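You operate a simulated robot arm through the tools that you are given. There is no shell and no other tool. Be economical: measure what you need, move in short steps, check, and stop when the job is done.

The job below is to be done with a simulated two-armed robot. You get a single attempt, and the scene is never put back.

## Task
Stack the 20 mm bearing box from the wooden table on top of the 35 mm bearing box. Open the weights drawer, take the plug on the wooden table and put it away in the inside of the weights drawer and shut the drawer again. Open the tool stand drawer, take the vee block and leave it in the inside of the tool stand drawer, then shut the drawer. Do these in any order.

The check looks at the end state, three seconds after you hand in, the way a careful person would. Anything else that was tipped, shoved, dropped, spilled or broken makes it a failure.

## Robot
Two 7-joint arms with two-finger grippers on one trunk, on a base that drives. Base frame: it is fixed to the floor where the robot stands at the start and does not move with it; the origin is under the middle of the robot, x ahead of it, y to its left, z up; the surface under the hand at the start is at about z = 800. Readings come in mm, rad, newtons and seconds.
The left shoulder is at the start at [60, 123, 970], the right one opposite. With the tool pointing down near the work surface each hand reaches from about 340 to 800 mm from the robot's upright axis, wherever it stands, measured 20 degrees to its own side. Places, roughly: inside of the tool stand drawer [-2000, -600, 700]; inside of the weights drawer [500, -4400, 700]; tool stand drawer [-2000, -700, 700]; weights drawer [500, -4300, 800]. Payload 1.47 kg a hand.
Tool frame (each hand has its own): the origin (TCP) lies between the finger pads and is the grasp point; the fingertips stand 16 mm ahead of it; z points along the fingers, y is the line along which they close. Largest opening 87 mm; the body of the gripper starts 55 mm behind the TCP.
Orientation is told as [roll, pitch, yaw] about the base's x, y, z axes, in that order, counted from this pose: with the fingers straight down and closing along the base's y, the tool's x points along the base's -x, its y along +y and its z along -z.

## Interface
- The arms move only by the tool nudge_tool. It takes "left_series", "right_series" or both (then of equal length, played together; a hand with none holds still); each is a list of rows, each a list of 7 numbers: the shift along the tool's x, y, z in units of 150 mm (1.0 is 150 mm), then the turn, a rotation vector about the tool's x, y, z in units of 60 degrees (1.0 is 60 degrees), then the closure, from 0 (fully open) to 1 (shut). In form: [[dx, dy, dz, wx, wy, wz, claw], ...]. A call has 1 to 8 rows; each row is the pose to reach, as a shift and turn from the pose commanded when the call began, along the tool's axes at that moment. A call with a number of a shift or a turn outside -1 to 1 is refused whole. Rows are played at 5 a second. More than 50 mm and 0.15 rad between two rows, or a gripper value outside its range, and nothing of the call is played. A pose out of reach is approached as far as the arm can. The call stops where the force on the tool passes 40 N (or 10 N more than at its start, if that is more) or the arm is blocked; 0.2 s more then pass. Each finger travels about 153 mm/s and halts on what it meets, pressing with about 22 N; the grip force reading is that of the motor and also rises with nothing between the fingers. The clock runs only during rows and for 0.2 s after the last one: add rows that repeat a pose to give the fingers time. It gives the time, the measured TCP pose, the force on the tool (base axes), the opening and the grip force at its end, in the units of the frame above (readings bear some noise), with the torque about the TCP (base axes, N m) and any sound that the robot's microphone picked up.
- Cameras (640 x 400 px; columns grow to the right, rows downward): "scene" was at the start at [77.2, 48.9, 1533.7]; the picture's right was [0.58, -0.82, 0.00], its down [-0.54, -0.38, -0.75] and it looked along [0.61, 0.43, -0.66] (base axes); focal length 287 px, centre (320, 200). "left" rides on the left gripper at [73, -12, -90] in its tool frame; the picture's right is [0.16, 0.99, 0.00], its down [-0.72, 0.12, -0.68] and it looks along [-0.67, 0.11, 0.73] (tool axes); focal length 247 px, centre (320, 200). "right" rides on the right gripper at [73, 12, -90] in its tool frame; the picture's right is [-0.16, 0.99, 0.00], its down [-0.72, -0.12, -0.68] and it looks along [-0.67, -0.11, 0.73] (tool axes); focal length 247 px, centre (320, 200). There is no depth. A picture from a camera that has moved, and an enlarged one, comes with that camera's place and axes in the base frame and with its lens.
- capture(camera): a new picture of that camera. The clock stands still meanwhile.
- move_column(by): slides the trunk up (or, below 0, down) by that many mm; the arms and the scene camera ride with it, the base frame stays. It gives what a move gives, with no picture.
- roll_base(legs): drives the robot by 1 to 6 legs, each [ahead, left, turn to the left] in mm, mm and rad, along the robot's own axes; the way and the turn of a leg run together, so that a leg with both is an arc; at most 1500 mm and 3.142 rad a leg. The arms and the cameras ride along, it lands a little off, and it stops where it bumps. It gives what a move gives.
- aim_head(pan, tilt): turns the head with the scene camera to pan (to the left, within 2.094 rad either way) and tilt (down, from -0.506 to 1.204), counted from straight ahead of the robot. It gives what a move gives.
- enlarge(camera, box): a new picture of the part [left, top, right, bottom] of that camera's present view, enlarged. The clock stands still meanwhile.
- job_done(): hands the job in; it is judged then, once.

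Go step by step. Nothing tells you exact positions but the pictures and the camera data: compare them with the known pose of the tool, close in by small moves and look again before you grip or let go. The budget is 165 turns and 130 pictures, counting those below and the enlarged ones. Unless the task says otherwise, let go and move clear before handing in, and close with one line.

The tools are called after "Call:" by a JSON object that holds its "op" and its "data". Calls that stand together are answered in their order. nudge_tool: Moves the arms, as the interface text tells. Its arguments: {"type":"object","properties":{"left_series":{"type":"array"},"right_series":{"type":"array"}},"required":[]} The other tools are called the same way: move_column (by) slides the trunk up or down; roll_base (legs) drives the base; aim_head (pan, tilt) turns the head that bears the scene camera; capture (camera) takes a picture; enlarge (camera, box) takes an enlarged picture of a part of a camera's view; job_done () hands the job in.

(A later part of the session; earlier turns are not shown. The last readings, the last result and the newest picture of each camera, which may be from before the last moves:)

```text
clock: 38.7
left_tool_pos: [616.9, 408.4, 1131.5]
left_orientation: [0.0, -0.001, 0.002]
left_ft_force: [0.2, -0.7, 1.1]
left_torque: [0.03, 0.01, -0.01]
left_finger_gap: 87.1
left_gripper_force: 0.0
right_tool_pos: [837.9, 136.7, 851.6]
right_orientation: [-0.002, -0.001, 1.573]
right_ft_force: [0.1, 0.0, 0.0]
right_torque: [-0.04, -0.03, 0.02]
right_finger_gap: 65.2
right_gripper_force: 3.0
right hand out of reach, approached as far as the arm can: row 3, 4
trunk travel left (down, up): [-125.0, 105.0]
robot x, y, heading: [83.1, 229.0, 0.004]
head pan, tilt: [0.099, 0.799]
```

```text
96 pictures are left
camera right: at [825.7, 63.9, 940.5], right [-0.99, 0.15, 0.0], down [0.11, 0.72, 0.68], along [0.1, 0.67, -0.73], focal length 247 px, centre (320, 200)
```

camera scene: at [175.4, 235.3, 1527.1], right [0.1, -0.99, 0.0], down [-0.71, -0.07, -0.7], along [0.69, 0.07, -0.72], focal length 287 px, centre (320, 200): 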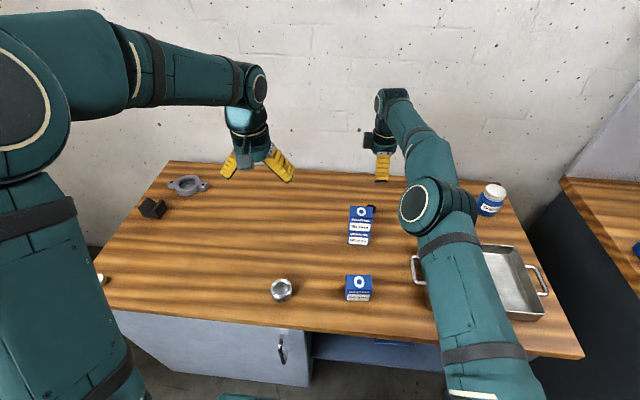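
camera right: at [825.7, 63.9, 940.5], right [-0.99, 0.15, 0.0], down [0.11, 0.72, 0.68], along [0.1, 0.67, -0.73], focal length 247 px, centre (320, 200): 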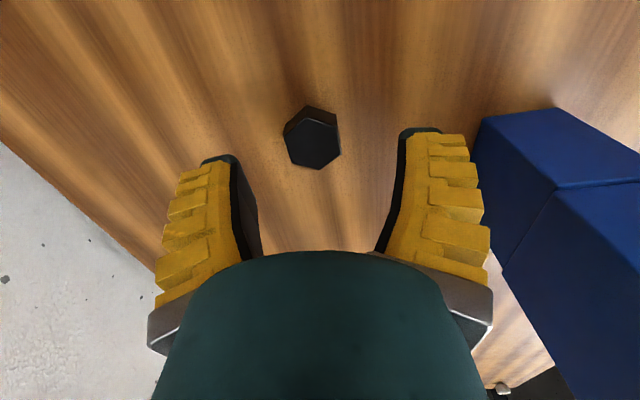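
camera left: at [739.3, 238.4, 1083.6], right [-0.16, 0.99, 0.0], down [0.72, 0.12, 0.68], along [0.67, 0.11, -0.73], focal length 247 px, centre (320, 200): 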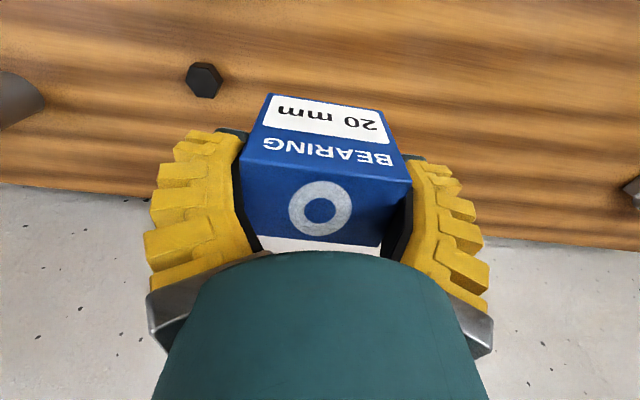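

The arm is at its reach limit. I drive the base ahead 20 mm (the fingertips are still above the plug) and compensate.

Call:
{"op": "roll_base", "data": {"legs": [[22, 0, 0]]}}

Call:
{"op": "nudge_tool", "data": {"right_series": [[0, 0.08, 0, 0, 0, 0, 0.3], [0, 0.13, 0, 0, 0, 0, 0.3]]}}

Call:
{"op": "capture", "data": {"camera": "right"}}

```text
clock: 39.5
left_tool_pos: [640.5, 409.8, 1129.9]
left_orientation: [-0.002, 0.002, 0.002]
left_ft_force: [1.2, 0.6, -0.4]
left_torque: [-0.02, 0.03, 0.02]
left_finger_gap: 86.8
left_gripper_force: 0.1
right_tool_pos: [860.3, 137.0, 850.0]
right_orientation: [0.0, 0.0, 1.574]
right_ft_force: [-0.3, -0.5, -1.2]
right_torque: [0.0, 0.01, 0.02]
right_finger_gap: 65.6
right_gripper_force: 3.4
trunk travel left (down, up): [-125.0, 105.0]
robot x, y, heading: [106.6, 227.9, 0.003]
head pan, tilt: [0.099, 0.799]
```

```text
clock: 40.1
left_tool_pos: [638.5, 408.4, 1130.2]
left_orientation: [0.0, 0.0, 0.004]
left_ft_force: [0.4, -0.2, -0.1]
left_torque: [-0.04, 0.02, -0.02]
left_finger_gap: 86.8
left_gripper_force: 0.0
right_tool_pos: [839.5, 135.0, 850.3]
right_orientation: [0.001, -0.001, 1.574]
right_ft_force: [0.3, 0.2, 0.5]
right_torque: [-0.01, -0.01, 0.01]
right_finger_gap: 65.5
right_gripper_force: 3.2
trunk travel left (down, up): [-125.0, 105.0]
robot x, y, heading: [105.6, 226.2, 0.005]
head pan, tilt: [0.099, 0.799]
```

```text
95 pictures are left
camera right: at [828.4, 63.2, 940.3], right [-0.99, 0.15, 0.0], down [0.11, 0.72, 0.68], along [0.1, 0.67, -0.73], focal length 247 px, centre (320, 200)
```

right: 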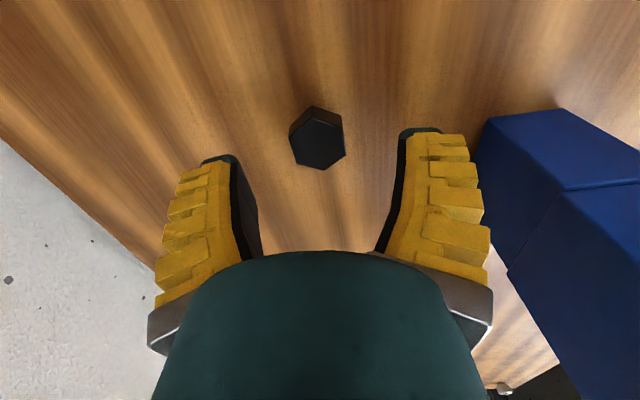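

The plug is centred between the fingers and its flats are aligned. I descend to z≈819 and close.

Call:
{"op": "nudge_tool", "data": {"right_series": [[0, 0, 0.1, 0, 0, 0, 0.3], [0, 0, 0.18, 0, 0, 0, 0.3], [0, 0, 0.21, 0, 0, 0, 0.3], [0, 0, 0.21, 0, 0, 0, 0.5], [0, 0, 0.21, 0, 0, 0, 0.85], [0, 0, 0.21, 0, 0, 0, 0.85]]}}

Call:
{"op": "capture", "data": {"camera": "right"}}

```text
clock: 41.5
left_tool_pos: [639.9, 409.4, 1131.0]
left_orientation: [0.0, 0.001, 0.005]
left_ft_force: [0.6, 0.4, 0.8]
left_torque: [0.02, -0.01, -0.03]
left_finger_gap: 87.2
left_gripper_force: 0.2
right_tool_pos: [840.0, 135.8, 817.9]
right_orientation: [0.0, 0.0, 1.574]
right_ft_force: [0.2, -0.9, 2.1]
right_torque: [0.01, 0.0, -0.01]
right_finger_gap: 24.0
right_gripper_force: 22.5
trunk travel left (down, up): [-125.0, 105.0]
robot x, y, heading: [106.6, 222.6, 0.003]
head pan, tilt: [0.099, 0.799]
```

```text
94 pictures are left
camera right: at [828.5, 63.7, 908.5], right [-0.99, 0.15, 0.0], down [0.11, 0.72, 0.68], along [0.11, 0.67, -0.73], focal length 247 px, centre (320, 200)
```

right: 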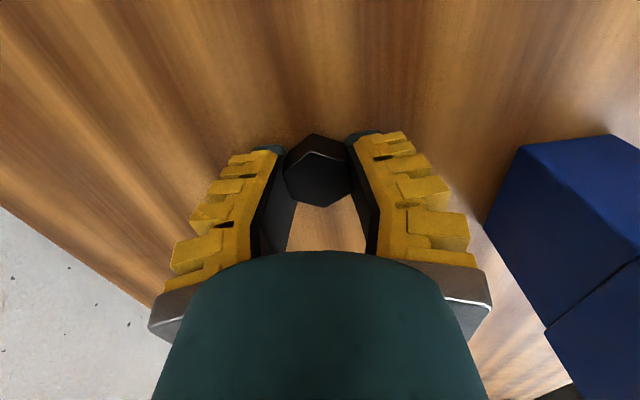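

The plug is gripped (24 mm across the flats). I lift it, back the base away from the table and look at the hand.

Call:
{"op": "nudge_tool", "data": {"right_series": [[0, 0, -0.1, 0, 0, 0, 0.85], [0, 0, -0.3, 0, 0, 0, 0.85], [0, 0, -0.6, 0, 0, 0, 0.85], [0, 0, -0.9, 0, 0, 0, 0.85], [0, 0, -1.0, 0, 0, 0, 0.85]]}}

Call:
{"op": "nudge_tool", "data": {"right_series": [[0, 0, -0.3, 0, 0, 0, 0.85], [0, 0, -0.6, 0, 0, 0, 0.85], [0, 0, -0.9, 0, 0, 0, 0.85]]}}

Call:
{"op": "roll_base", "data": {"legs": [[-400, 0, 0]]}}

Call:
{"op": "nudge_tool", "data": {"right_series": [[0, 0.3, 0, 0, 0, 0, 0.85], [0, 0.6, 0, 0, 0, 0, 0.85], [0.1, 0.9, 0, 0, 0, 0, 0.85], [0.3, 1.0, 0, 0, 0, 0, 0.85]]}}

Call:
{"op": "capture", "data": {"camera": "scene"}}

```text
clock: 42.7
left_tool_pos: [638.8, 408.8, 1131.7]
left_orientation: [0.001, 0.001, 0.003]
left_ft_force: [-0.1, 0.4, -0.2]
left_torque: [0.02, -0.03, 0.0]
left_finger_gap: 87.0
left_gripper_force: 0.0
right_tool_pos: [836.0, 136.8, 969.7]
right_orientation: [-0.001, 0.0, 1.577]
right_ft_force: [0.1, 1.2, 0.5]
right_torque: [0.01, 0.03, -0.01]
right_finger_gap: 23.2
right_gripper_force: 22.0
trunk travel left (down, up): [-125.0, 105.0]
robot x, y, heading: [107.3, 226.5, 0.006]
head pan, tilt: [0.099, 0.799]
```

```text
clock: 43.5
left_tool_pos: [637.9, 409.9, 1129.7]
left_orientation: [0.0, 0.002, 0.003]
left_ft_force: [-0.2, -0.2, 0.3]
left_torque: [-0.01, 0.04, 0.04]
left_finger_gap: 87.0
left_gripper_force: 0.0
right_tool_pos: [839.4, 134.5, 1104.0]
right_orientation: [0.0, -0.001, 1.576]
right_ft_force: [0.3, -0.8, -0.1]
right_torque: [-0.04, 0.01, 0.0]
right_finger_gap: 22.9
right_gripper_force: 21.7
trunk travel left (down, up): [-125.0, 105.0]
robot x, y, heading: [102.8, 224.4, 0.004]
head pan, tilt: [0.099, 0.799]
```

```text
clock: 46.0
left_tool_pos: [235.7, 409.8, 1132.3]
left_orientation: [0.001, -0.001, 0.011]
left_ft_force: [-0.2, -0.3, -0.2]
left_torque: [-0.02, -0.03, 0.03]
left_finger_gap: 86.9
left_gripper_force: 0.1
right_tool_pos: [440.1, 136.5, 1104.5]
right_orientation: [0.001, 0.0, 1.581]
right_ft_force: [-0.4, 0.1, 0.4]
right_torque: [-0.04, 0.0, -0.01]
right_finger_gap: 22.7
right_gripper_force: 21.7
trunk travel left (down, up): [-125.0, 105.0]
robot x, y, heading: [-296.8, 222.6, 0.012]
head pan, tilt: [0.099, 0.799]
```

```text
clock: 47.0
left_tool_pos: [237.8, 409.6, 1130.4]
left_orientation: [0.0, -0.001, 0.01]
left_ft_force: [1.0, -0.5, 0.0]
left_torque: [0.01, 0.03, 0.0]
left_finger_gap: 86.8
left_gripper_force: 0.0
right_tool_pos: [287.1, 87.3, 1100.7]
right_orientation: [0.0, -0.001, 1.583]
right_ft_force: [1.1, 0.0, -0.1]
right_torque: [0.0, -0.02, -0.03]
right_finger_gap: 22.8
right_gripper_force: 21.9
trunk travel left (down, up): [-125.0, 105.0]
robot x, y, heading: [-297.3, 221.4, 0.02]
head pan, tilt: [0.099, 0.799]
```

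```text
93 pictures are left
camera scene: at [-205.0, 231.4, 1527.3], right [0.11, -0.99, 0.0], down [-0.71, -0.08, -0.7], along [0.69, 0.08, -0.72], focal length 287 px, centre (320, 200)
```

scene: 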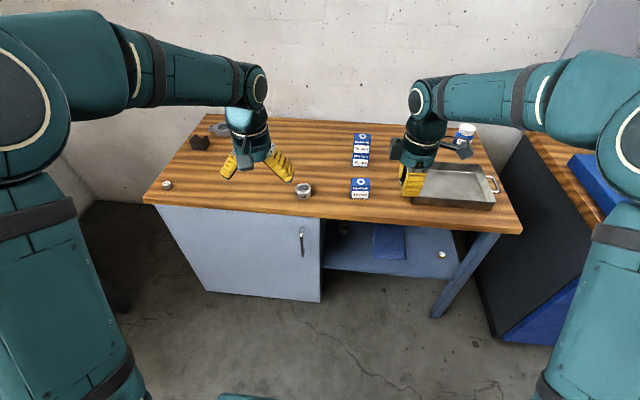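

The plug is held securely and the base is clear. I turn right to face −y and drive down the open aisle toward the weights cabinet.

Call:
{"op": "roll_base", "data": {"legs": [[0, 0, -1.59], [1400, 0, 0]]}}

Call:
{"op": "aim_head", "data": {"pan": 0.2, "tilt": 0.4}}

Call:
{"op": "capture", "data": {"camera": "scene"}}

```text
clock: 57.9
left_tool_pos: [-207.1, -1711.6, 1131.3]
left_orientation: [0.0, 0.001, -1.625]
left_ft_force: [0.6, 0.0, -0.4]
left_torque: [-0.01, 0.0, 0.0]
left_finger_gap: 86.9
left_gripper_force: 0.0
right_tool_pos: [-531.4, -1741.7, 1100.5]
right_orientation: [-0.001, 0.0, -0.052]
right_ft_force: [-0.3, -0.1, -1.9]
right_torque: [0.0, -0.01, 0.01]
right_finger_gap: 22.3
right_gripper_force: 21.7
trunk travel left (down, up): [-125.0, 105.0]
robot x, y, heading: [-357.2, -1171.7, -1.621]
head pan, tilt: [0.099, 0.799]
```

```text
clock: 58.7
left_tool_pos: [-206.2, -1711.0, 1132.1]
left_orientation: [0.001, 0.0, -1.623]
left_ft_force: [0.0, 0.5, 0.5]
left_torque: [0.0, -0.01, 0.0]
left_finger_gap: 87.1
left_gripper_force: 0.0
right_tool_pos: [-531.2, -1740.8, 1101.9]
right_orientation: [0.001, 0.003, -0.052]
right_ft_force: [1.2, -0.3, -0.1]
right_torque: [0.0, -0.02, 0.04]
right_finger_gap: 22.3
right_gripper_force: 21.8
trunk travel left (down, up): [-125.0, 105.0]
robot x, y, heading: [-359.7, -1167.0, -1.623]
head pan, tilt: [0.201, 0.4]
```

```text
92 pictures are left
camera scene: at [-348.5, -1270.1, 1562.4], right [-0.99, -0.15, 0.0], down [-0.06, 0.39, -0.92], along [0.14, -0.91, -0.39], focal length 287 px, centre (320, 200)
```

scene: 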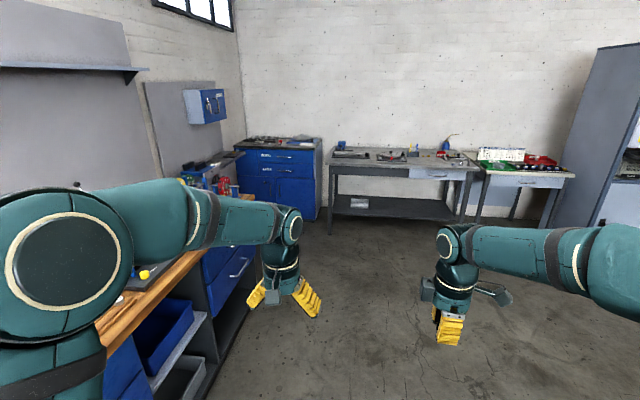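

The path is clear; I continue toward the cabinet.

Call:
{"op": "roll_base", "data": {"legs": [[0, 0, 0.05], [1500, 0, 0], [700, 0, 0]]}}

Call:
{"op": "aim_head", "data": {"pan": 0.7, "tilt": 0.5}}

Call:
{"op": "capture", "data": {"camera": "scene"}}

Call:
{"op": "capture", "data": {"camera": "right"}}

```text
clock: 69.8
left_tool_pos: [-81.7, -3853.5, 1130.3]
left_orientation: [0.0, 0.001, -1.512]
left_ft_force: [0.1, 0.6, 0.3]
left_torque: [0.0, -0.06, 0.0]
left_finger_gap: 86.8
left_gripper_force: 0.1
right_tool_pos: [-401.3, -3920.4, 1100.7]
right_orientation: [-0.001, 0.0, 0.058]
right_ft_force: [0.4, -1.0, 0.1]
right_torque: [0.04, 0.01, 0.03]
right_finger_gap: 22.3
right_gripper_force: 22.0
trunk travel left (down, up): [-125.0, 105.0]
robot x, y, heading: [-292.4, -3335.1, -1.511]
head pan, tilt: [0.201, 0.4]
```

```text
clock: 70.8
left_tool_pos: [-81.2, -3853.8, 1131.6]
left_orientation: [0.0, 0.0, -1.51]
left_ft_force: [0.5, 0.5, -0.5]
left_torque: [0.0, 0.04, 0.0]
left_finger_gap: 86.8
left_gripper_force: 0.1
right_tool_pos: [-400.2, -3921.2, 1100.3]
right_orientation: [-0.001, 0.0, 0.057]
right_ft_force: [-0.2, -0.2, -0.2]
right_torque: [0.04, -0.02, 0.0]
right_finger_gap: 22.2
right_gripper_force: 22.0
trunk travel left (down, up): [-125.0, 105.0]
robot x, y, heading: [-295.3, -3332.4, -1.509]
head pan, tilt: [0.7, 0.499]
```

```text
91 pictures are left
camera scene: at [-232.0, -3408.3, 1553.3], right [-0.73, -0.69, 0.0], down [-0.33, 0.35, -0.88], along [0.6, -0.64, -0.48], focal length 287 px, centre (320, 200)
```

scene: 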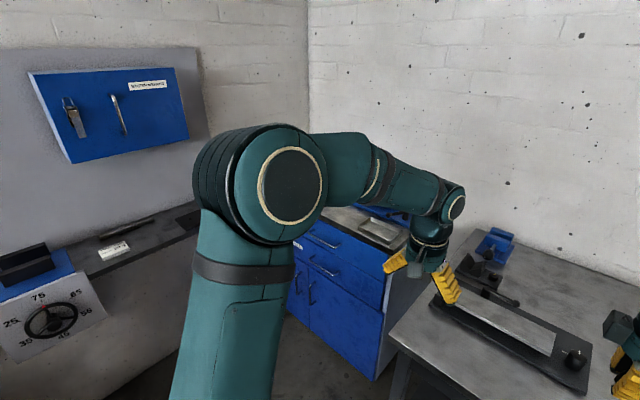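

```text
90 pictures are left
camera right: at [-474.4, -3912.7, 1190.9], right [0.1, 0.99, 0.0], down [0.73, -0.07, 0.68], along [0.68, -0.07, -0.73], focal length 247 px, centre (320, 200)
```

right: 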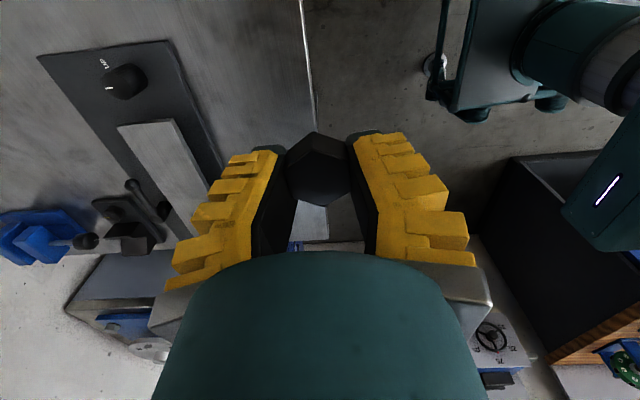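

I need to see how much space there is on the left in front of the cabinet. I look left and down.

Call:
{"op": "aim_head", "data": {"pan": 1.2, "tilt": 0.7}}

Call:
{"op": "capture", "data": {"camera": "scene"}}

Call:
{"op": "aim_head", "data": {"pan": 0.35, "tilt": 0.7}}

Call:
{"op": "capture", "data": {"camera": "scene"}}

```text
clock: 71.7
left_tool_pos: [-82.4, -3854.4, 1131.9]
left_orientation: [-0.001, 0.001, -1.511]
left_ft_force: [0.0, -0.9, -0.7]
left_torque: [0.03, 0.0, -0.02]
left_finger_gap: 86.8
left_gripper_force: 0.0
right_tool_pos: [-401.7, -3920.0, 1101.4]
right_orientation: [-0.001, 0.002, 0.059]
right_ft_force: [-0.5, 0.2, -1.5]
right_torque: [-0.02, 0.02, -0.02]
right_finger_gap: 22.3
right_gripper_force: 22.9
trunk travel left (down, up): [-125.0, 105.0]
robot x, y, heading: [-296.9, -3334.1, -1.515]
head pan, tilt: [1.201, 0.7]
```

```text
89 pictures are left
camera scene: at [-213.8, -3368.2, 1535.6], right [-0.31, -0.95, 0.0], down [-0.61, 0.2, -0.77], along [0.73, -0.23, -0.64], focal length 287 px, centre (320, 200)
```

scene: 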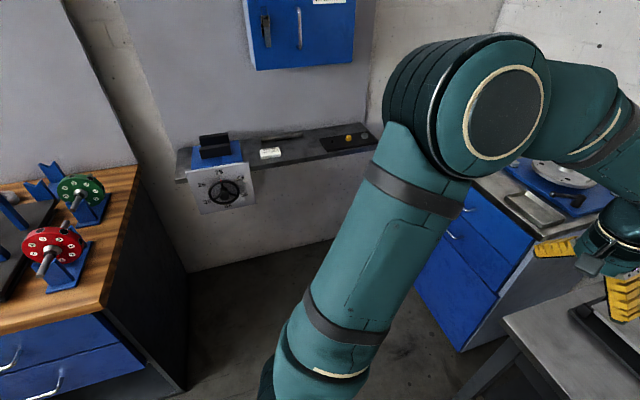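

```text
clock: 72.9
left_tool_pos: [-80.6, -3853.8, 1130.7]
left_orientation: [0.0, 0.0, -1.511]
left_ft_force: [0.7, 0.2, -0.2]
left_torque: [-0.02, 0.0, 0.0]
left_finger_gap: 86.8
left_gripper_force: 0.0
right_tool_pos: [-400.7, -3920.1, 1101.6]
right_orientation: [0.0, 0.0, 0.06]
right_ft_force: [0.9, 0.2, -0.9]
right_torque: [-0.04, -0.01, -0.04]
right_finger_gap: 22.4
right_gripper_force: 22.3
trunk travel left (down, up): [-125.0, 105.0]
robot x, y, heading: [-292.8, -3335.1, -1.511]
head pan, tilt: [0.351, 0.7]
```

```text
88 pictures are left
camera scene: at [-260.7, -3420.1, 1535.6], right [-0.92, -0.4, 0.0], down [-0.26, 0.59, -0.76], along [0.31, -0.7, -0.64], focal length 287 px, centre (320, 200)
```

scene: 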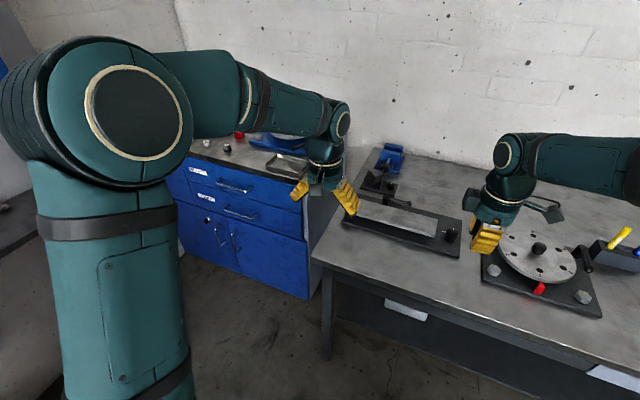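

There are two labelled drawers with handles near x≈390, and the cabinet front is at y≈−4080. I read the labels.

Call:
{"op": "enlarge", "data": {"camera": "scene", "box": [165, 120, 315, 290]}}

Call:
{"op": "enlarge", "data": {"camera": "scene", "box": [180, 155, 270, 215]}}

```text
2.35 times, centred on (240, 205) of scene
camera zoom: at [-260.7, -3420.1, 1535.6], right [-0.92, -0.4, 0.0], down [-0.26, 0.59, -0.76], along [0.31, -0.7, -0.64], focal length 676 px, centre (508, 188)
```

zoom: 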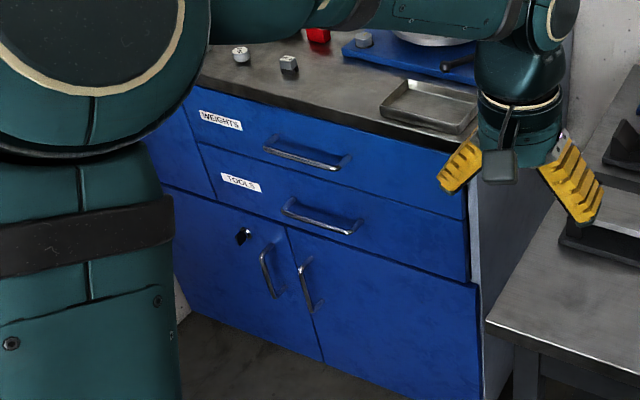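

```text
6.67 times, centred on (225, 185) of scene
camera zoom: at [-260.7, -3420.1, 1535.6], right [-0.92, -0.4, 0.0], down [-0.26, 0.59, -0.76], along [0.31, -0.7, -0.64], focal length 1915 px, centre (953, 300)
```

zoom: 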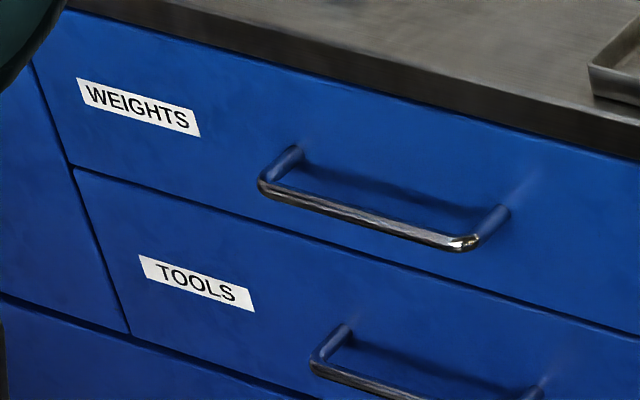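

The top drawer is labelled WEIGHTS and has a horizontal bar handle. I move ahead a little, square up and strafe left to stand in front of it.

Call:
{"op": "roll_base", "data": {"legs": [[45, 0, -0.06], [0, 590, 0]]}}

Call:
{"op": "aim_head", "data": {"pan": 0.0, "tilt": 0.9}}

Call:
{"op": "capture", "data": {"camera": "scene"}}

Call:
{"op": "capture", "data": {"camera": "left"}}

```text
clock: 79.0
left_tool_pos: [480.8, -3905.9, 1132.0]
left_orientation: [0.001, 0.0, -1.558]
left_ft_force: [0.7, -0.6, 0.2]
left_torque: [0.03, -0.02, 0.01]
left_finger_gap: 87.0
left_gripper_force: 0.1
right_tool_pos: [158.3, -3957.0, 1101.4]
right_orientation: [0.0, -0.002, 0.011]
right_ft_force: [-1.0, -0.1, 0.1]
right_torque: [0.02, -0.03, -0.03]
right_finger_gap: 22.7
right_gripper_force: 21.6
trunk travel left (down, up): [-125.0, 105.0]
robot x, y, heading: [290.2, -3373.6, -1.556]
head pan, tilt: [0.351, 0.7]
```

```text
clock: 79.8
left_tool_pos: [479.4, -3906.8, 1131.2]
left_orientation: [0.002, 0.0, -1.559]
left_ft_force: [0.9, -0.3, -0.3]
left_torque: [-0.01, 0.01, 0.01]
left_finger_gap: 87.2
left_gripper_force: 0.1
right_tool_pos: [159.3, -3956.6, 1101.5]
right_orientation: [0.0, -0.001, 0.011]
right_ft_force: [-0.1, 1.2, -1.0]
right_torque: [0.03, -0.01, -0.02]
right_finger_gap: 22.2
right_gripper_force: 21.9
trunk travel left (down, up): [-125.0, 105.0]
robot x, y, heading: [295.2, -3376.0, -1.556]
head pan, tilt: [0.0, 0.901]
```

```text
85 pictures are left
camera scene: at [291.9, -3460.1, 1519.5], right [-1.0, -0.01, 0.0], down [-0.01, 0.78, -0.62], along [0.01, -0.62, -0.78], focal length 287 px, centre (320, 200)
```

scene: 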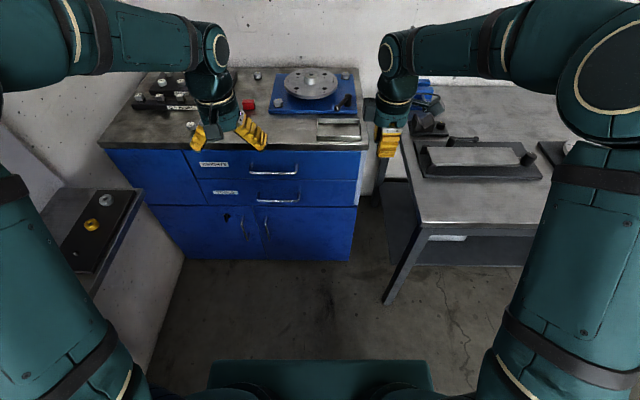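

```text
84 pictures are left
camera left: at [467.3, -3832.1, 1220.6], right [0.99, 0.17, 0.0], down [0.12, -0.72, 0.68], along [0.12, -0.67, -0.73], focal length 247 px, centre (320, 200)
```

left: 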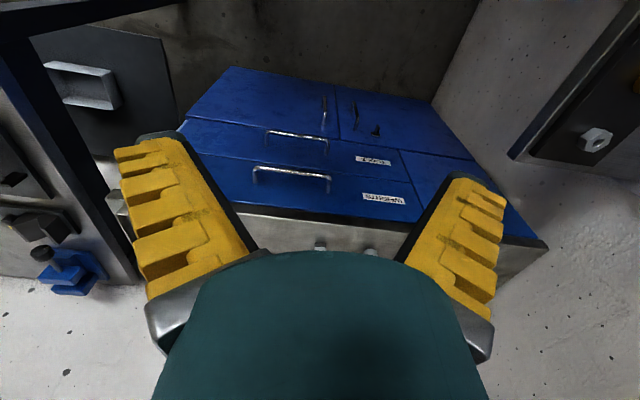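

I triangulate the handle at about (462,−4154,795). I drive 110 mm closer and start turning the left hand so its fingers will point forward and down, closing across the horizontal bar.

Call:
{"op": "roll_base", "data": {"legs": [[105, 0, -0.012]]}}

Call:
{"op": "nudge_tool", "data": {"left_series": [[0, 0, 0, 0, 0, 0.14, 0], [0, 0, 0, 0, 0, 0.28, 0], [0, 0, 0, 0, 0, 0.42, 0], [0, 0, 0, 0, 0, 0.56, 0], [0, 0, 0, 0, 0, 0.7, 0], [0.1, 0, 0, 0, 0, 0.84, 0], [0.2, 0, 0, 0, 0, 0.98, 0]]}}

Call:
{"op": "nudge_tool", "data": {"left_series": [[0, 0, 0, 0, 0, 0.14, 0], [0, 0, 0, 0, 0, 0.28, 0], [0, 0, 0, 0, 0, 0.42, 0], [0, 0, 0, 0, 0, 0.52, 0]]}}

Call:
{"op": "nudge_tool", "data": {"left_series": [[0, 0, 0, -0.14, 0, 0, 0], [0, 0, 0, -0.28, 0, 0, 0], [0, 0, 0, -0.42, 0, 0, 0], [0, 0, 0, -0.56, 0, 0, 0], [0, 0, 0, -0.7, 0, 0, 0], [0, 0, 0, -0.84, 0, 0, 0], [0, 0, 0, -0.98, 0, 0, 0]]}}

Call:
{"op": "capture", "data": {"camera": "left"}}

Call:
{"op": "capture", "data": {"camera": "scene"}}

```text
clock: 81.0
left_tool_pos: [472.9, -4014.1, 1131.1]
left_orientation: [0.0, 0.001, -1.572]
left_ft_force: [0.4, -0.9, -0.4]
left_torque: [0.06, -0.04, -0.01]
left_finger_gap: 86.7
left_gripper_force: 0.0
right_tool_pos: [151.6, -4059.7, 1100.2]
right_orientation: [0.002, 0.0, -0.001]
right_ft_force: [-0.2, 0.8, -1.3]
right_torque: [0.03, 0.02, -0.02]
right_finger_gap: 22.4
right_gripper_force: 22.5
trunk travel left (down, up): [-125.0, 105.0]
robot x, y, heading: [292.1, -3478.7, -1.573]
head pan, tilt: [0.0, 0.901]
```

```text
clock: 82.6
left_tool_pos: [472.3, -3982.7, 1130.9]
left_orientation: [0.0, 0.002, -2.601]
left_ft_force: [0.3, 0.5, -0.7]
left_torque: [0.01, 0.01, 0.02]
left_finger_gap: 87.1
left_gripper_force: 0.0
right_tool_pos: [152.6, -4060.0, 1102.0]
right_orientation: [-0.001, -0.001, 0.001]
right_ft_force: [0.2, 0.5, -0.3]
right_torque: [0.03, -0.02, 0.0]
right_finger_gap: 22.2
right_gripper_force: 22.1
trunk travel left (down, up): [-125.0, 105.0]
robot x, y, heading: [292.9, -3481.3, -1.57]
head pan, tilt: [0.0, 0.901]
```

```text
clock: 83.6
left_tool_pos: [474.2, -3982.9, 1132.0]
left_orientation: [-0.001, 0.001, 3.137]
left_ft_force: [0.4, -0.6, 0.5]
left_torque: [0.01, 0.0, 0.0]
left_finger_gap: 87.2
left_gripper_force: 0.0
right_tool_pos: [151.7, -4059.6, 1101.0]
right_orientation: [0.001, 0.002, -0.001]
right_ft_force: [-0.4, -0.1, -0.3]
right_torque: [0.04, -0.01, 0.02]
right_finger_gap: 22.1
right_gripper_force: 21.7
trunk travel left (down, up): [-125.0, 105.0]
robot x, y, heading: [295.7, -3479.0, -1.563]
head pan, tilt: [0.0, 0.901]
```

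```text
clock: 85.2
left_tool_pos: [473.4, -3982.8, 1131.4]
left_orientation: [1.027, -0.001, 3.142]
left_ft_force: [-0.3, 0.3, 0.6]
left_torque: [0.01, 0.05, 0.01]
left_finger_gap: 87.0
left_gripper_force: 0.1
right_tool_pos: [151.3, -4060.0, 1100.5]
right_orientation: [0.001, 0.0, 0.0]
right_ft_force: [0.2, 0.2, -0.3]
right_torque: [0.03, 0.05, -0.02]
right_finger_gap: 22.2
right_gripper_force: 22.0
trunk travel left (down, up): [-125.0, 105.0]
robot x, y, heading: [289.5, -3481.7, -1.573]
head pan, tilt: [0.0, 0.901]
```

```text
83 pictures are left
camera left: at [546.0, -3899.0, 1167.2], right [0.16, -0.51, 0.84], down [-0.72, 0.52, 0.45], along [-0.67, -0.68, -0.29], focal length 247 px, centre (320, 200)
```

left: 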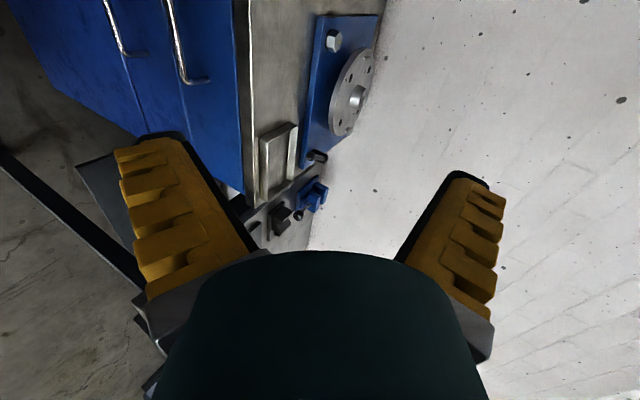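

```text
82 pictures are left
camera scene: at [291.3, -3564.7, 1519.4], right [-1.0, 0.0, 0.0], down [0.0, 0.78, -0.62], along [0.0, -0.62, -0.78], focal length 287 px, centre (320, 200)
```

scene: 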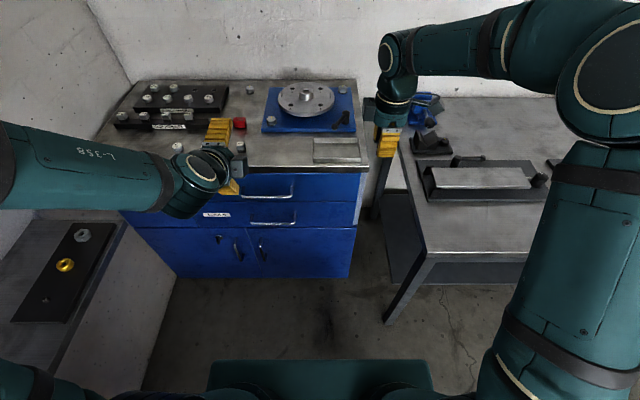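

The reorientation worked. I zoom in on the handle for a more precise location.

Call:
{"op": "enlarge", "data": {"camera": "scene", "box": [200, 150, 320, 240]}}

Call:
{"op": "enlarge", "data": {"camera": "left", "box": [80, 0, 260, 120]}}

```text
4.44 times, centred on (260, 195) of scene
camera zoom: at [291.3, -3564.7, 1519.4], right [-1.0, 0.0, 0.0], down [0.0, 0.78, -0.62], along [0.0, -0.62, -0.78], focal length 1276 px, centre (587, 222)
```

zoom: 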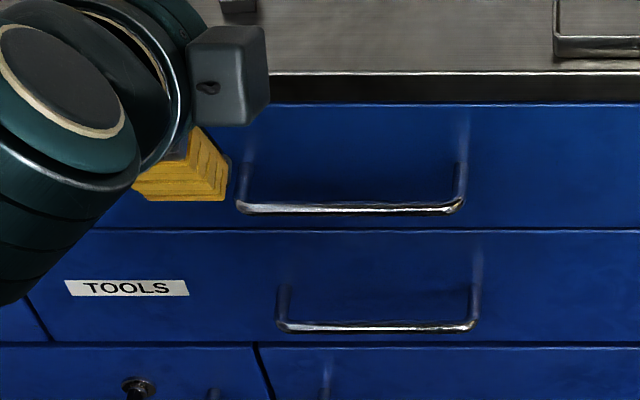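

```text
3.33 times, centred on (170, 60) of left
camera zoom: at [546.0, -3899.0, 1167.2], right [0.16, -0.51, 0.84], down [-0.72, 0.52, 0.45], along [-0.67, -0.68, -0.29], focal length 823 px, centre (820, 667)
```

zoom: 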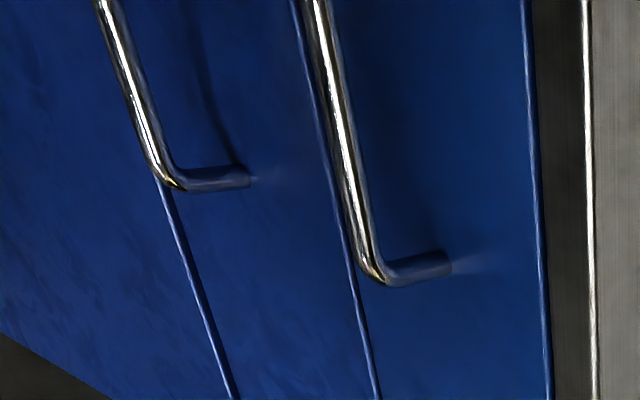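

The handle bar runs x 384–543 at y≈−4152, z≈795, with about 40 mm standoff from the face. I move the left hand to a pre-grasp position 80 mm short of it, in two halves.

Call:
{"op": "nudge_tool", "data": {"left_series": [[-0.007, -0.167, 0.2, 0, 0, 0, 0.2], [-0.015, -0.333, 0.4, 0, 0, 0, 0.4], [-0.022, -0.5, 0.6, 0, 0, 0, 0.5], [-0.03, -0.667, 0.797, 0, 0, 0, 0.5]]}}

Call:
{"op": "capture", "data": {"camera": "scene"}}

```text
clock: 86.2
left_tool_pos: [473.9, -4031.8, 983.5]
left_orientation: [1.026, 0.0, 3.142]
left_ft_force: [0.8, -1.2, -0.7]
left_torque: [-0.01, 0.02, -0.04]
left_finger_gap: 49.1
left_gripper_force: 3.5
right_tool_pos: [153.2, -4059.9, 1100.8]
right_orientation: [0.001, 0.001, 0.001]
right_ft_force: [0.0, 0.3, -1.2]
right_torque: [0.02, 0.05, 0.02]
right_finger_gap: 22.2
right_gripper_force: 21.9
trunk travel left (down, up): [-125.0, 105.0]
robot x, y, heading: [297.9, -3482.1, -1.576]
head pan, tilt: [0.0, 0.901]
```

```text
79 pictures are left
camera scene: at [293.3, -3565.4, 1519.3], right [-1.0, 0.0, 0.0], down [0.0, 0.78, -0.62], along [0.0, -0.62, -0.78], focal length 287 px, centre (320, 200)
```

scene: 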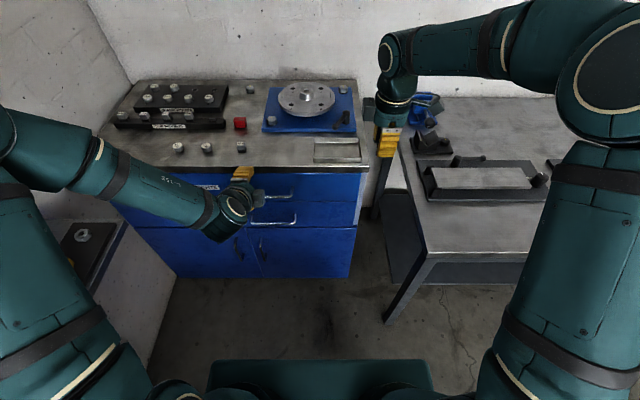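

The forearm still clears the shelf. I continue to pre-grasp.

Call:
{"op": "nudge_tool", "data": {"left_series": [[-0.02, -0.167, 0.2, 0, 0, 0, 0.5], [-0.035, -0.333, 0.4, 0, 0, 0, 0.5], [-0.05, -0.5, 0.6, 0, 0, 0, 0.5], [-0.06, -0.667, 0.797, 0, 0, 0, 0.5]]}}

Call:
{"op": "capture", "data": {"camera": "left"}}

Call:
{"op": "capture", "data": {"camera": "scene"}}

```text
clock: 87.2
left_tool_pos: [483.4, -4064.9, 918.4]
left_orientation: [1.025, 0.0, 3.14]
left_ft_force: [0.0, 0.0, -0.7]
left_torque: [0.02, -0.02, -0.01]
left_finger_gap: 49.0
left_gripper_force: 4.4
left hand out of reach, approached as far as the arm can: row 2, 3, 4
right_tool_pos: [152.2, -4058.6, 1101.7]
right_orientation: [0.001, 0.0, 0.0]
right_ft_force: [0.2, -0.1, 0.7]
right_torque: [-0.02, 0.01, 0.02]
right_finger_gap: 22.2
right_gripper_force: 21.8
trunk travel left (down, up): [-125.0, 105.0]
robot x, y, heading: [291.5, -3482.4, -1.566]
head pan, tilt: [0.0, 0.901]
```

```text
78 pictures are left
camera left: at [555.3, -3981.8, 955.3], right [0.16, -0.51, 0.84], down [-0.72, 0.52, 0.45], along [-0.67, -0.68, -0.29], focal length 247 px, centre (320, 200)
```

left: 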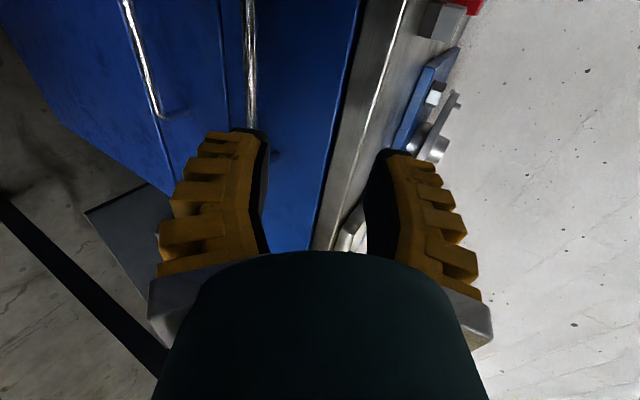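

```text
77 pictures are left
camera scene: at [291.3, -3563.8, 1519.5], right [-1.0, 0.0, 0.0], down [0.0, 0.78, -0.62], along [0.0, -0.62, -0.78], focal length 287 px, centre (320, 200)
```

scene: 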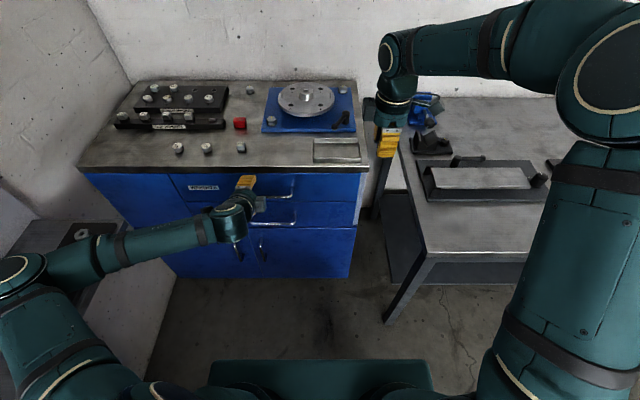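

The arm is out of reach at this height, so I lower the trunk 120 mm to bring the hand level with the bar and look again.

Call:
{"op": "move_column", "data": {"by": -120}}

Call:
{"op": "enlarge", "data": {"camera": "scene", "box": [160, 140, 320, 260]}}

Call:
{"op": "capture", "data": {"camera": "left"}}

```text
clock: 88.7
left_tool_pos: [482.7, -4065.5, 798.3]
left_orientation: [1.024, 0.0, 3.14]
left_ft_force: [-1.0, -0.6, 0.1]
left_torque: [0.04, 0.01, 0.05]
left_finger_gap: 48.8
left_gripper_force: 3.5
right_tool_pos: [151.5, -4058.8, 981.4]
right_orientation: [-0.001, 0.0, -0.001]
right_ft_force: [-0.6, -0.4, 0.2]
right_torque: [0.0, 0.0, 0.02]
right_finger_gap: 22.5
right_gripper_force: 22.2
trunk travel left (down, up): [-5.0, 225.0]
robot x, y, heading: [295.1, -3478.3, -1.573]
head pan, tilt: [0.0, 0.901]
```

```text
3.33 times, centred on (240, 200) of scene
camera zoom: at [291.3, -3564.2, 1399.6], right [-1.0, 0.0, 0.0], down [0.0, 0.78, -0.62], along [0.0, -0.62, -0.78], focal length 957 px, centre (587, 200)
```

zoom: 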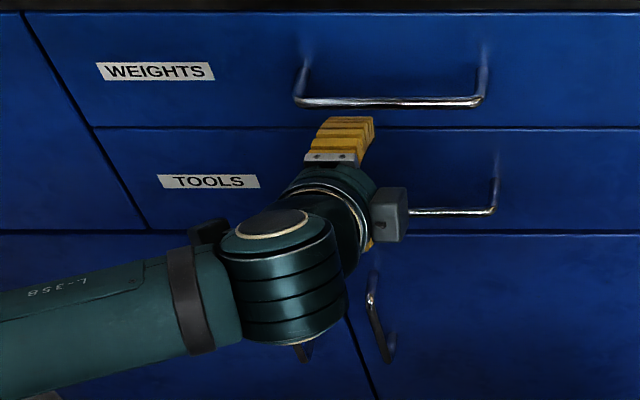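

```text
75 pictures are left
camera left: at [555.0, -3982.1, 835.3], right [0.16, -0.51, 0.84], down [-0.72, 0.52, 0.45], along [-0.67, -0.68, -0.29], focal length 247 px, centre (320, 200)
```

left: 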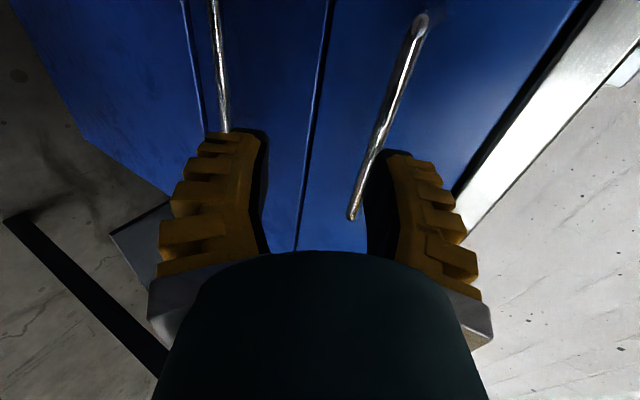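

The bar is level with the TCP, about 87 mm ahead. I drive forward 78 mm and check.

Call:
{"op": "roll_base", "data": {"legs": [[76, 0, 0]]}}

Call:
{"op": "capture", "data": {"camera": "left"}}

Call:
{"op": "enlarge", "data": {"camera": "scene", "box": [160, 140, 320, 260]}}

```text
clock: 89.7
left_tool_pos: [480.7, -4138.6, 798.8]
left_orientation: [1.025, -0.001, 3.136]
left_ft_force: [-0.7, -1.3, -0.8]
left_torque: [0.03, 0.01, -0.01]
left_finger_gap: 49.4
left_gripper_force: 4.2
right_tool_pos: [149.2, -4131.6, 979.9]
right_orientation: [0.003, -0.001, -0.004]
right_ft_force: [0.5, 0.1, -0.7]
right_torque: [0.05, 0.01, 0.0]
right_finger_gap: 22.3
right_gripper_force: 21.9
trunk travel left (down, up): [-5.0, 225.0]
robot x, y, heading: [293.6, -3552.6, -1.578]
head pan, tilt: [0.0, 0.901]
```

```text
74 pictures are left
camera left: at [553.2, -4055.4, 834.4], right [0.16, -0.51, 0.84], down [-0.72, 0.52, 0.45], along [-0.67, -0.68, -0.29], focal length 247 px, centre (320, 200)
```

left: 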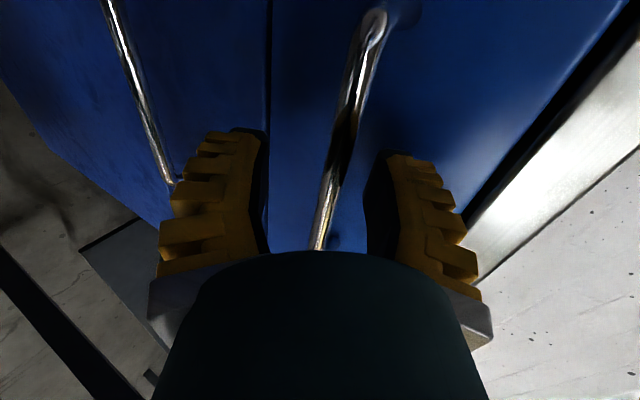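

```text
3.33 times, centred on (240, 200) of scene
camera zoom: at [290.9, -3637.4, 1399.3], right [-1.0, 0.0, 0.0], down [0.0, 0.78, -0.62], along [0.0, -0.62, -0.78], focal length 957 px, centre (587, 200)
```

zoom: 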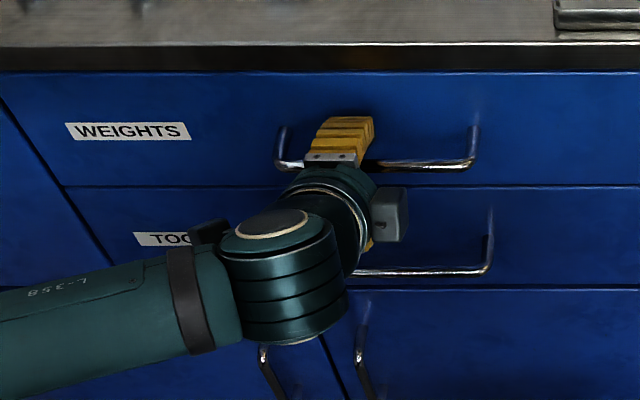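

The bar is between the fingers. I nudge in about 8 mm further and close on it.

Call:
{"op": "nudge_tool", "data": {"left_series": [[0, 0.028, 0.046, 0, 0, 0, 0.5], [0, 0.028, 0.046, 0, 0, 0, 0.7], [0, 0.028, 0.046, 0, 0, 0, 0.95], [0, 0.028, 0.046, 0, 0, 0, 0.95]]}}

Call:
{"op": "capture", "data": {"camera": "left"}}

```text
clock: 90.7
left_tool_pos: [480.7, -4146.9, 799.7]
left_orientation: [1.028, 0.0, 3.137]
left_ft_force: [0.3, -3.4, 5.3]
left_torque: [-0.06, 0.06, 0.07]
left_finger_gap: 14.8
left_gripper_force: 7.5
right_tool_pos: [148.8, -4130.5, 980.7]
right_orientation: [0.0, 0.001, -0.004]
right_ft_force: [-0.7, 0.6, -0.1]
right_torque: [-0.02, 0.02, 0.0]
right_finger_gap: 22.5
right_gripper_force: 22.0
trunk travel left (down, up): [-5.0, 225.0]
robot x, y, heading: [293.4, -3547.9, -1.577]
head pan, tilt: [0.0, 0.901]
```

```text
72 pictures are left
camera left: at [553.4, -4062.7, 835.2], right [0.16, -0.51, 0.84], down [-0.72, 0.53, 0.45], along [-0.67, -0.68, -0.29], focal length 247 px, centre (320, 200)
```

left: 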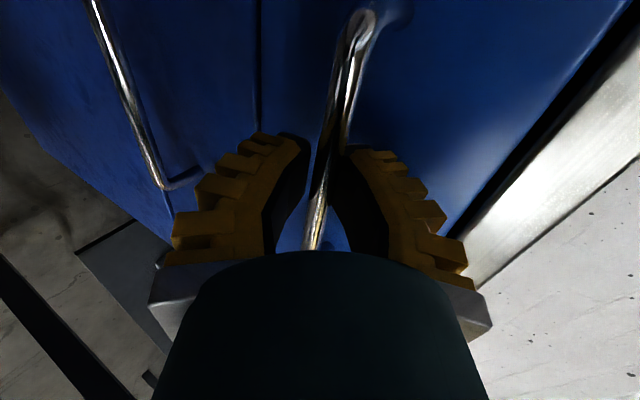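

I hold the grip a moment and then pull straight out (+y) 140 mm with the arm.

Call:
{"op": "nudge_tool", "data": {"left_series": [[0, 0, 0, 0, 0, 0, 0.95], [0, 0, 0, 0, 0, 0, 0.95], [0, -0.1, -0.165, 0, 0, 0, 0.95], [0, -0.2, -0.33, 0, 0, 0, 0.95], [0, -0.3, -0.5, 0, 0, 0, 0.95], [0, -0.4, -0.66, 0, 0, 0, 0.95], [0, -0.5, -0.82, 0, 0, 0, 0.95]]}}

Call:
{"op": "capture", "data": {"camera": "scene"}}

```text
clock: 92.3
left_tool_pos: [513.8, -4029.4, 814.3]
left_orientation: [1.015, -0.009, 3.127]
left_ft_force: [0.6, 0.6, 0.5]
left_torque: [-0.03, 0.05, -0.05]
left_finger_gap: 11.6
left_gripper_force: 5.0
left hand out of reach, approached as far as the arm can: row 3, 4, 5, 6, 7
right_tool_pos: [154.0, -4130.3, 981.1]
right_orientation: [-0.001, 0.001, -0.002]
right_ft_force: [0.4, 0.4, -0.3]
right_torque: [0.02, 0.08, 0.04]
right_finger_gap: 22.2
right_gripper_force: 21.8
trunk travel left (down, up): [-5.0, 225.0]
robot x, y, heading: [291.6, -3551.1, -1.574]
head pan, tilt: [0.0, 0.901]
```

```text
71 pictures are left
camera scene: at [293.7, -3635.3, 1399.0], right [-1.0, 0.0, 0.0], down [0.0, 0.78, -0.62], along [0.0, -0.62, -0.78], focal length 287 px, centre (320, 200)
```

scene: 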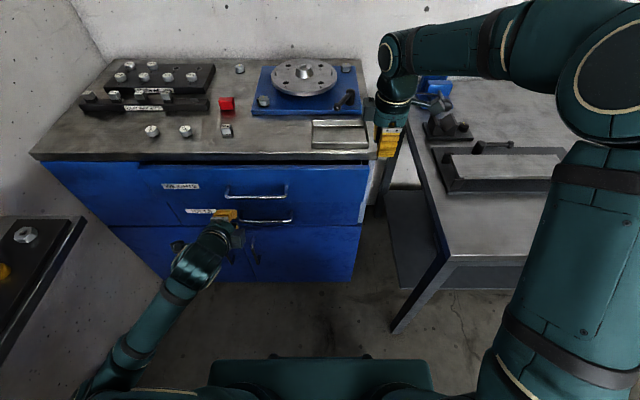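

The drawer came out about 30 mm and then the hand slipped off at its reach limit. I tilt the hand to about 30° from vertical, which is easier kinematically, back off and up, then look.

Call:
{"op": "nudge_tool", "data": {"left_series": [[-0.05, 0.06, -0.08, 0.13, 0, 0, 0.7], [-0.15, 0.13, -0.16, 0.26, 0, 0, 0.7], [-0.25, 0.2, -0.24, 0.39, 0, 0, 0.7], [-0.333, 0.273, -0.32, 0.5, 0, 0, 0.7]]}}

Call:
{"op": "capture", "data": {"camera": "left"}}

Call:
{"op": "enlarge", "data": {"camera": "scene", "box": [140, 130, 320, 270]}}

```text
clock: 93.3
left_tool_pos: [462.1, -4010.7, 874.0]
left_orientation: [0.499, 0.001, 3.139]
left_ft_force: [0.2, -0.2, -0.2]
left_torque: [-0.03, -0.03, -0.02]
left_finger_gap: 32.3
left_gripper_force: 4.9
right_tool_pos: [148.9, -4131.3, 981.8]
right_orientation: [0.0, -0.001, -0.003]
right_ft_force: [0.2, 0.1, 0.3]
right_torque: [0.03, 0.03, -0.01]
right_finger_gap: 21.9
right_gripper_force: 21.9
trunk travel left (down, up): [-5.0, 225.0]
robot x, y, heading: [290.6, -3549.7, -1.574]
head pan, tilt: [0.0, 0.901]
```

```text
70 pictures are left
camera left: at [534.7, -3957.0, 947.0], right [0.16, -0.87, 0.47], down [-0.72, 0.23, 0.65], along [-0.67, -0.44, -0.59], focal length 247 px, centre (320, 200)
```

left: 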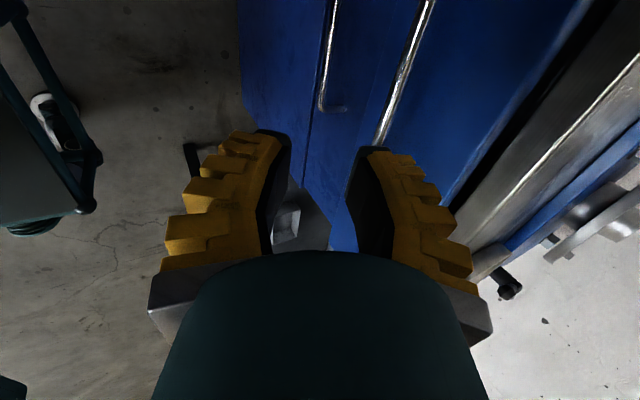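

```text
2.86 times, centred on (230, 200) of scene
camera zoom: at [290.4, -3636.2, 1399.4], right [-1.0, 0.0, 0.0], down [0.0, 0.78, -0.62], along [0.0, -0.62, -0.78], focal length 821 px, centre (577, 200)
```

zoom: 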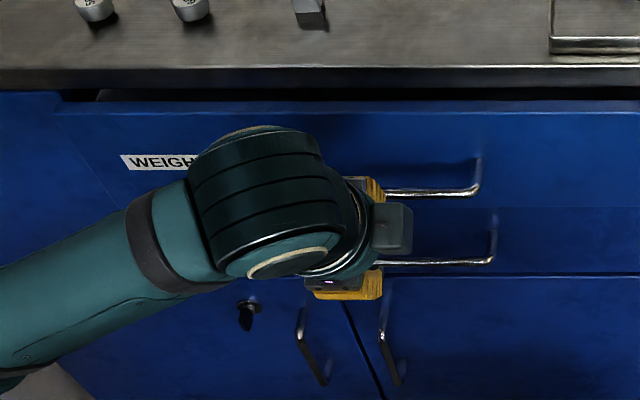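

The drawer is open about 27 mm, with the bar at y≈−4126, z≈797. I approach along the tilted finger axis, stopping 40 mm short to look.

Call:
{"op": "nudge_tool", "data": {"left_series": [[0, 0.15, 0.1, 0, 0, 0, 0.65], [0, 0.3, 0.2, 0, 0, 0, 0.65], [0, 0.428, 0.287, 0, 0, 0, 0.65], [0, 0.428, 0.45, 0, 0, 0, 0.65], [0, 0.428, 0.56, 0, 0, 0, 0.65]]}}

Call:
{"op": "capture", "data": {"camera": "left"}}

```text
clock: 94.5
left_tool_pos: [462.7, -4109.6, 830.4]
left_orientation: [0.502, 0.001, 3.136]
left_ft_force: [-0.3, 0.0, -0.9]
left_torque: [0.01, -0.01, 0.04]
left_finger_gap: 36.4
left_gripper_force: 4.3
right_tool_pos: [148.6, -4132.2, 980.5]
right_orientation: [0.001, 0.001, -0.004]
right_ft_force: [-0.2, 0.3, -1.3]
right_torque: [0.01, 0.0, -0.01]
right_finger_gap: 22.3
right_gripper_force: 21.9
trunk travel left (down, up): [-5.0, 225.0]
robot x, y, heading: [291.1, -3553.0, -1.573]
head pan, tilt: [0.0, 0.901]
```

```text
68 pictures are left
camera left: at [534.9, -4056.3, 903.6], right [0.15, -0.87, 0.47], down [-0.72, 0.23, 0.65], along [-0.67, -0.44, -0.59], focal length 247 px, centre (320, 200)
```

left: 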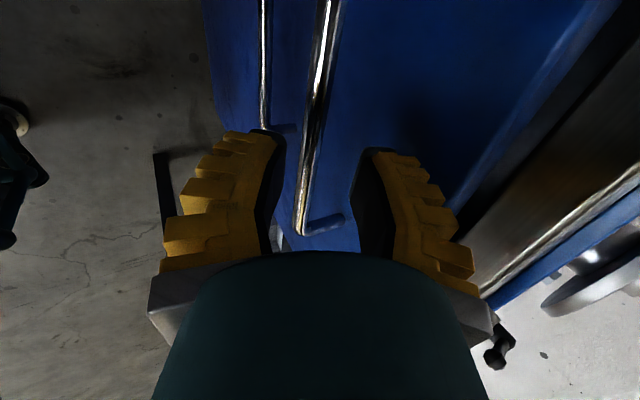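

The bar lies between the finger lines, 4–5 mm toward the outer finger. I correct that, advance and close fully.

Call:
{"op": "nudge_tool", "data": {"left_series": [[0, -0.027, 0.12, 0, 0, 0, 0.65], [0, -0.027, 0.24, 0, 0, 0, 0.65], [0, -0.027, 0.27, 0, 0, 0, 0.65], [0, -0.027, 0.27, 0, 0, 0, 0.85], [0, -0.027, 0.27, 0, 0, 0, 1.0], [0, -0.027, 0.27, 0, 0, 0, 1.0]]}}

Call:
{"op": "capture", "data": {"camera": "left"}}

```text
clock: 95.9
left_tool_pos: [461.2, -4123.8, 792.3]
left_orientation: [0.498, 0.0, 3.137]
left_ft_force: [-3.1, 1.8, -15.7]
left_torque: [-0.05, -0.01, 0.19]
left_finger_gap: 6.0
left_gripper_force: 29.4
right_tool_pos: [149.0, -4132.9, 981.0]
right_orientation: [0.001, -0.001, -0.005]
right_ft_force: [-0.3, -0.3, -0.5]
right_torque: [-0.05, -0.04, 0.02]
right_finger_gap: 22.2
right_gripper_force: 22.1
trunk travel left (down, up): [-5.0, 225.0]
robot x, y, heading: [287.6, -3556.1, -1.571]
head pan, tilt: [0.0, 0.901]
```

```text
67 pictures are left
camera left: at [533.4, -4070.5, 864.8], right [0.15, -0.87, 0.47], down [-0.72, 0.23, 0.65], along [-0.67, -0.44, -0.59], focal length 247 px, centre (320, 200)
```

left: 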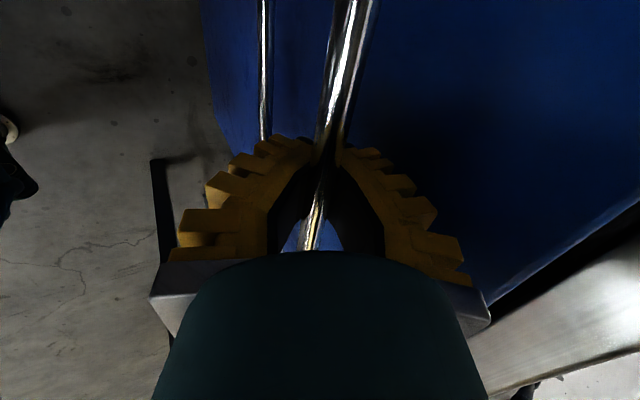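

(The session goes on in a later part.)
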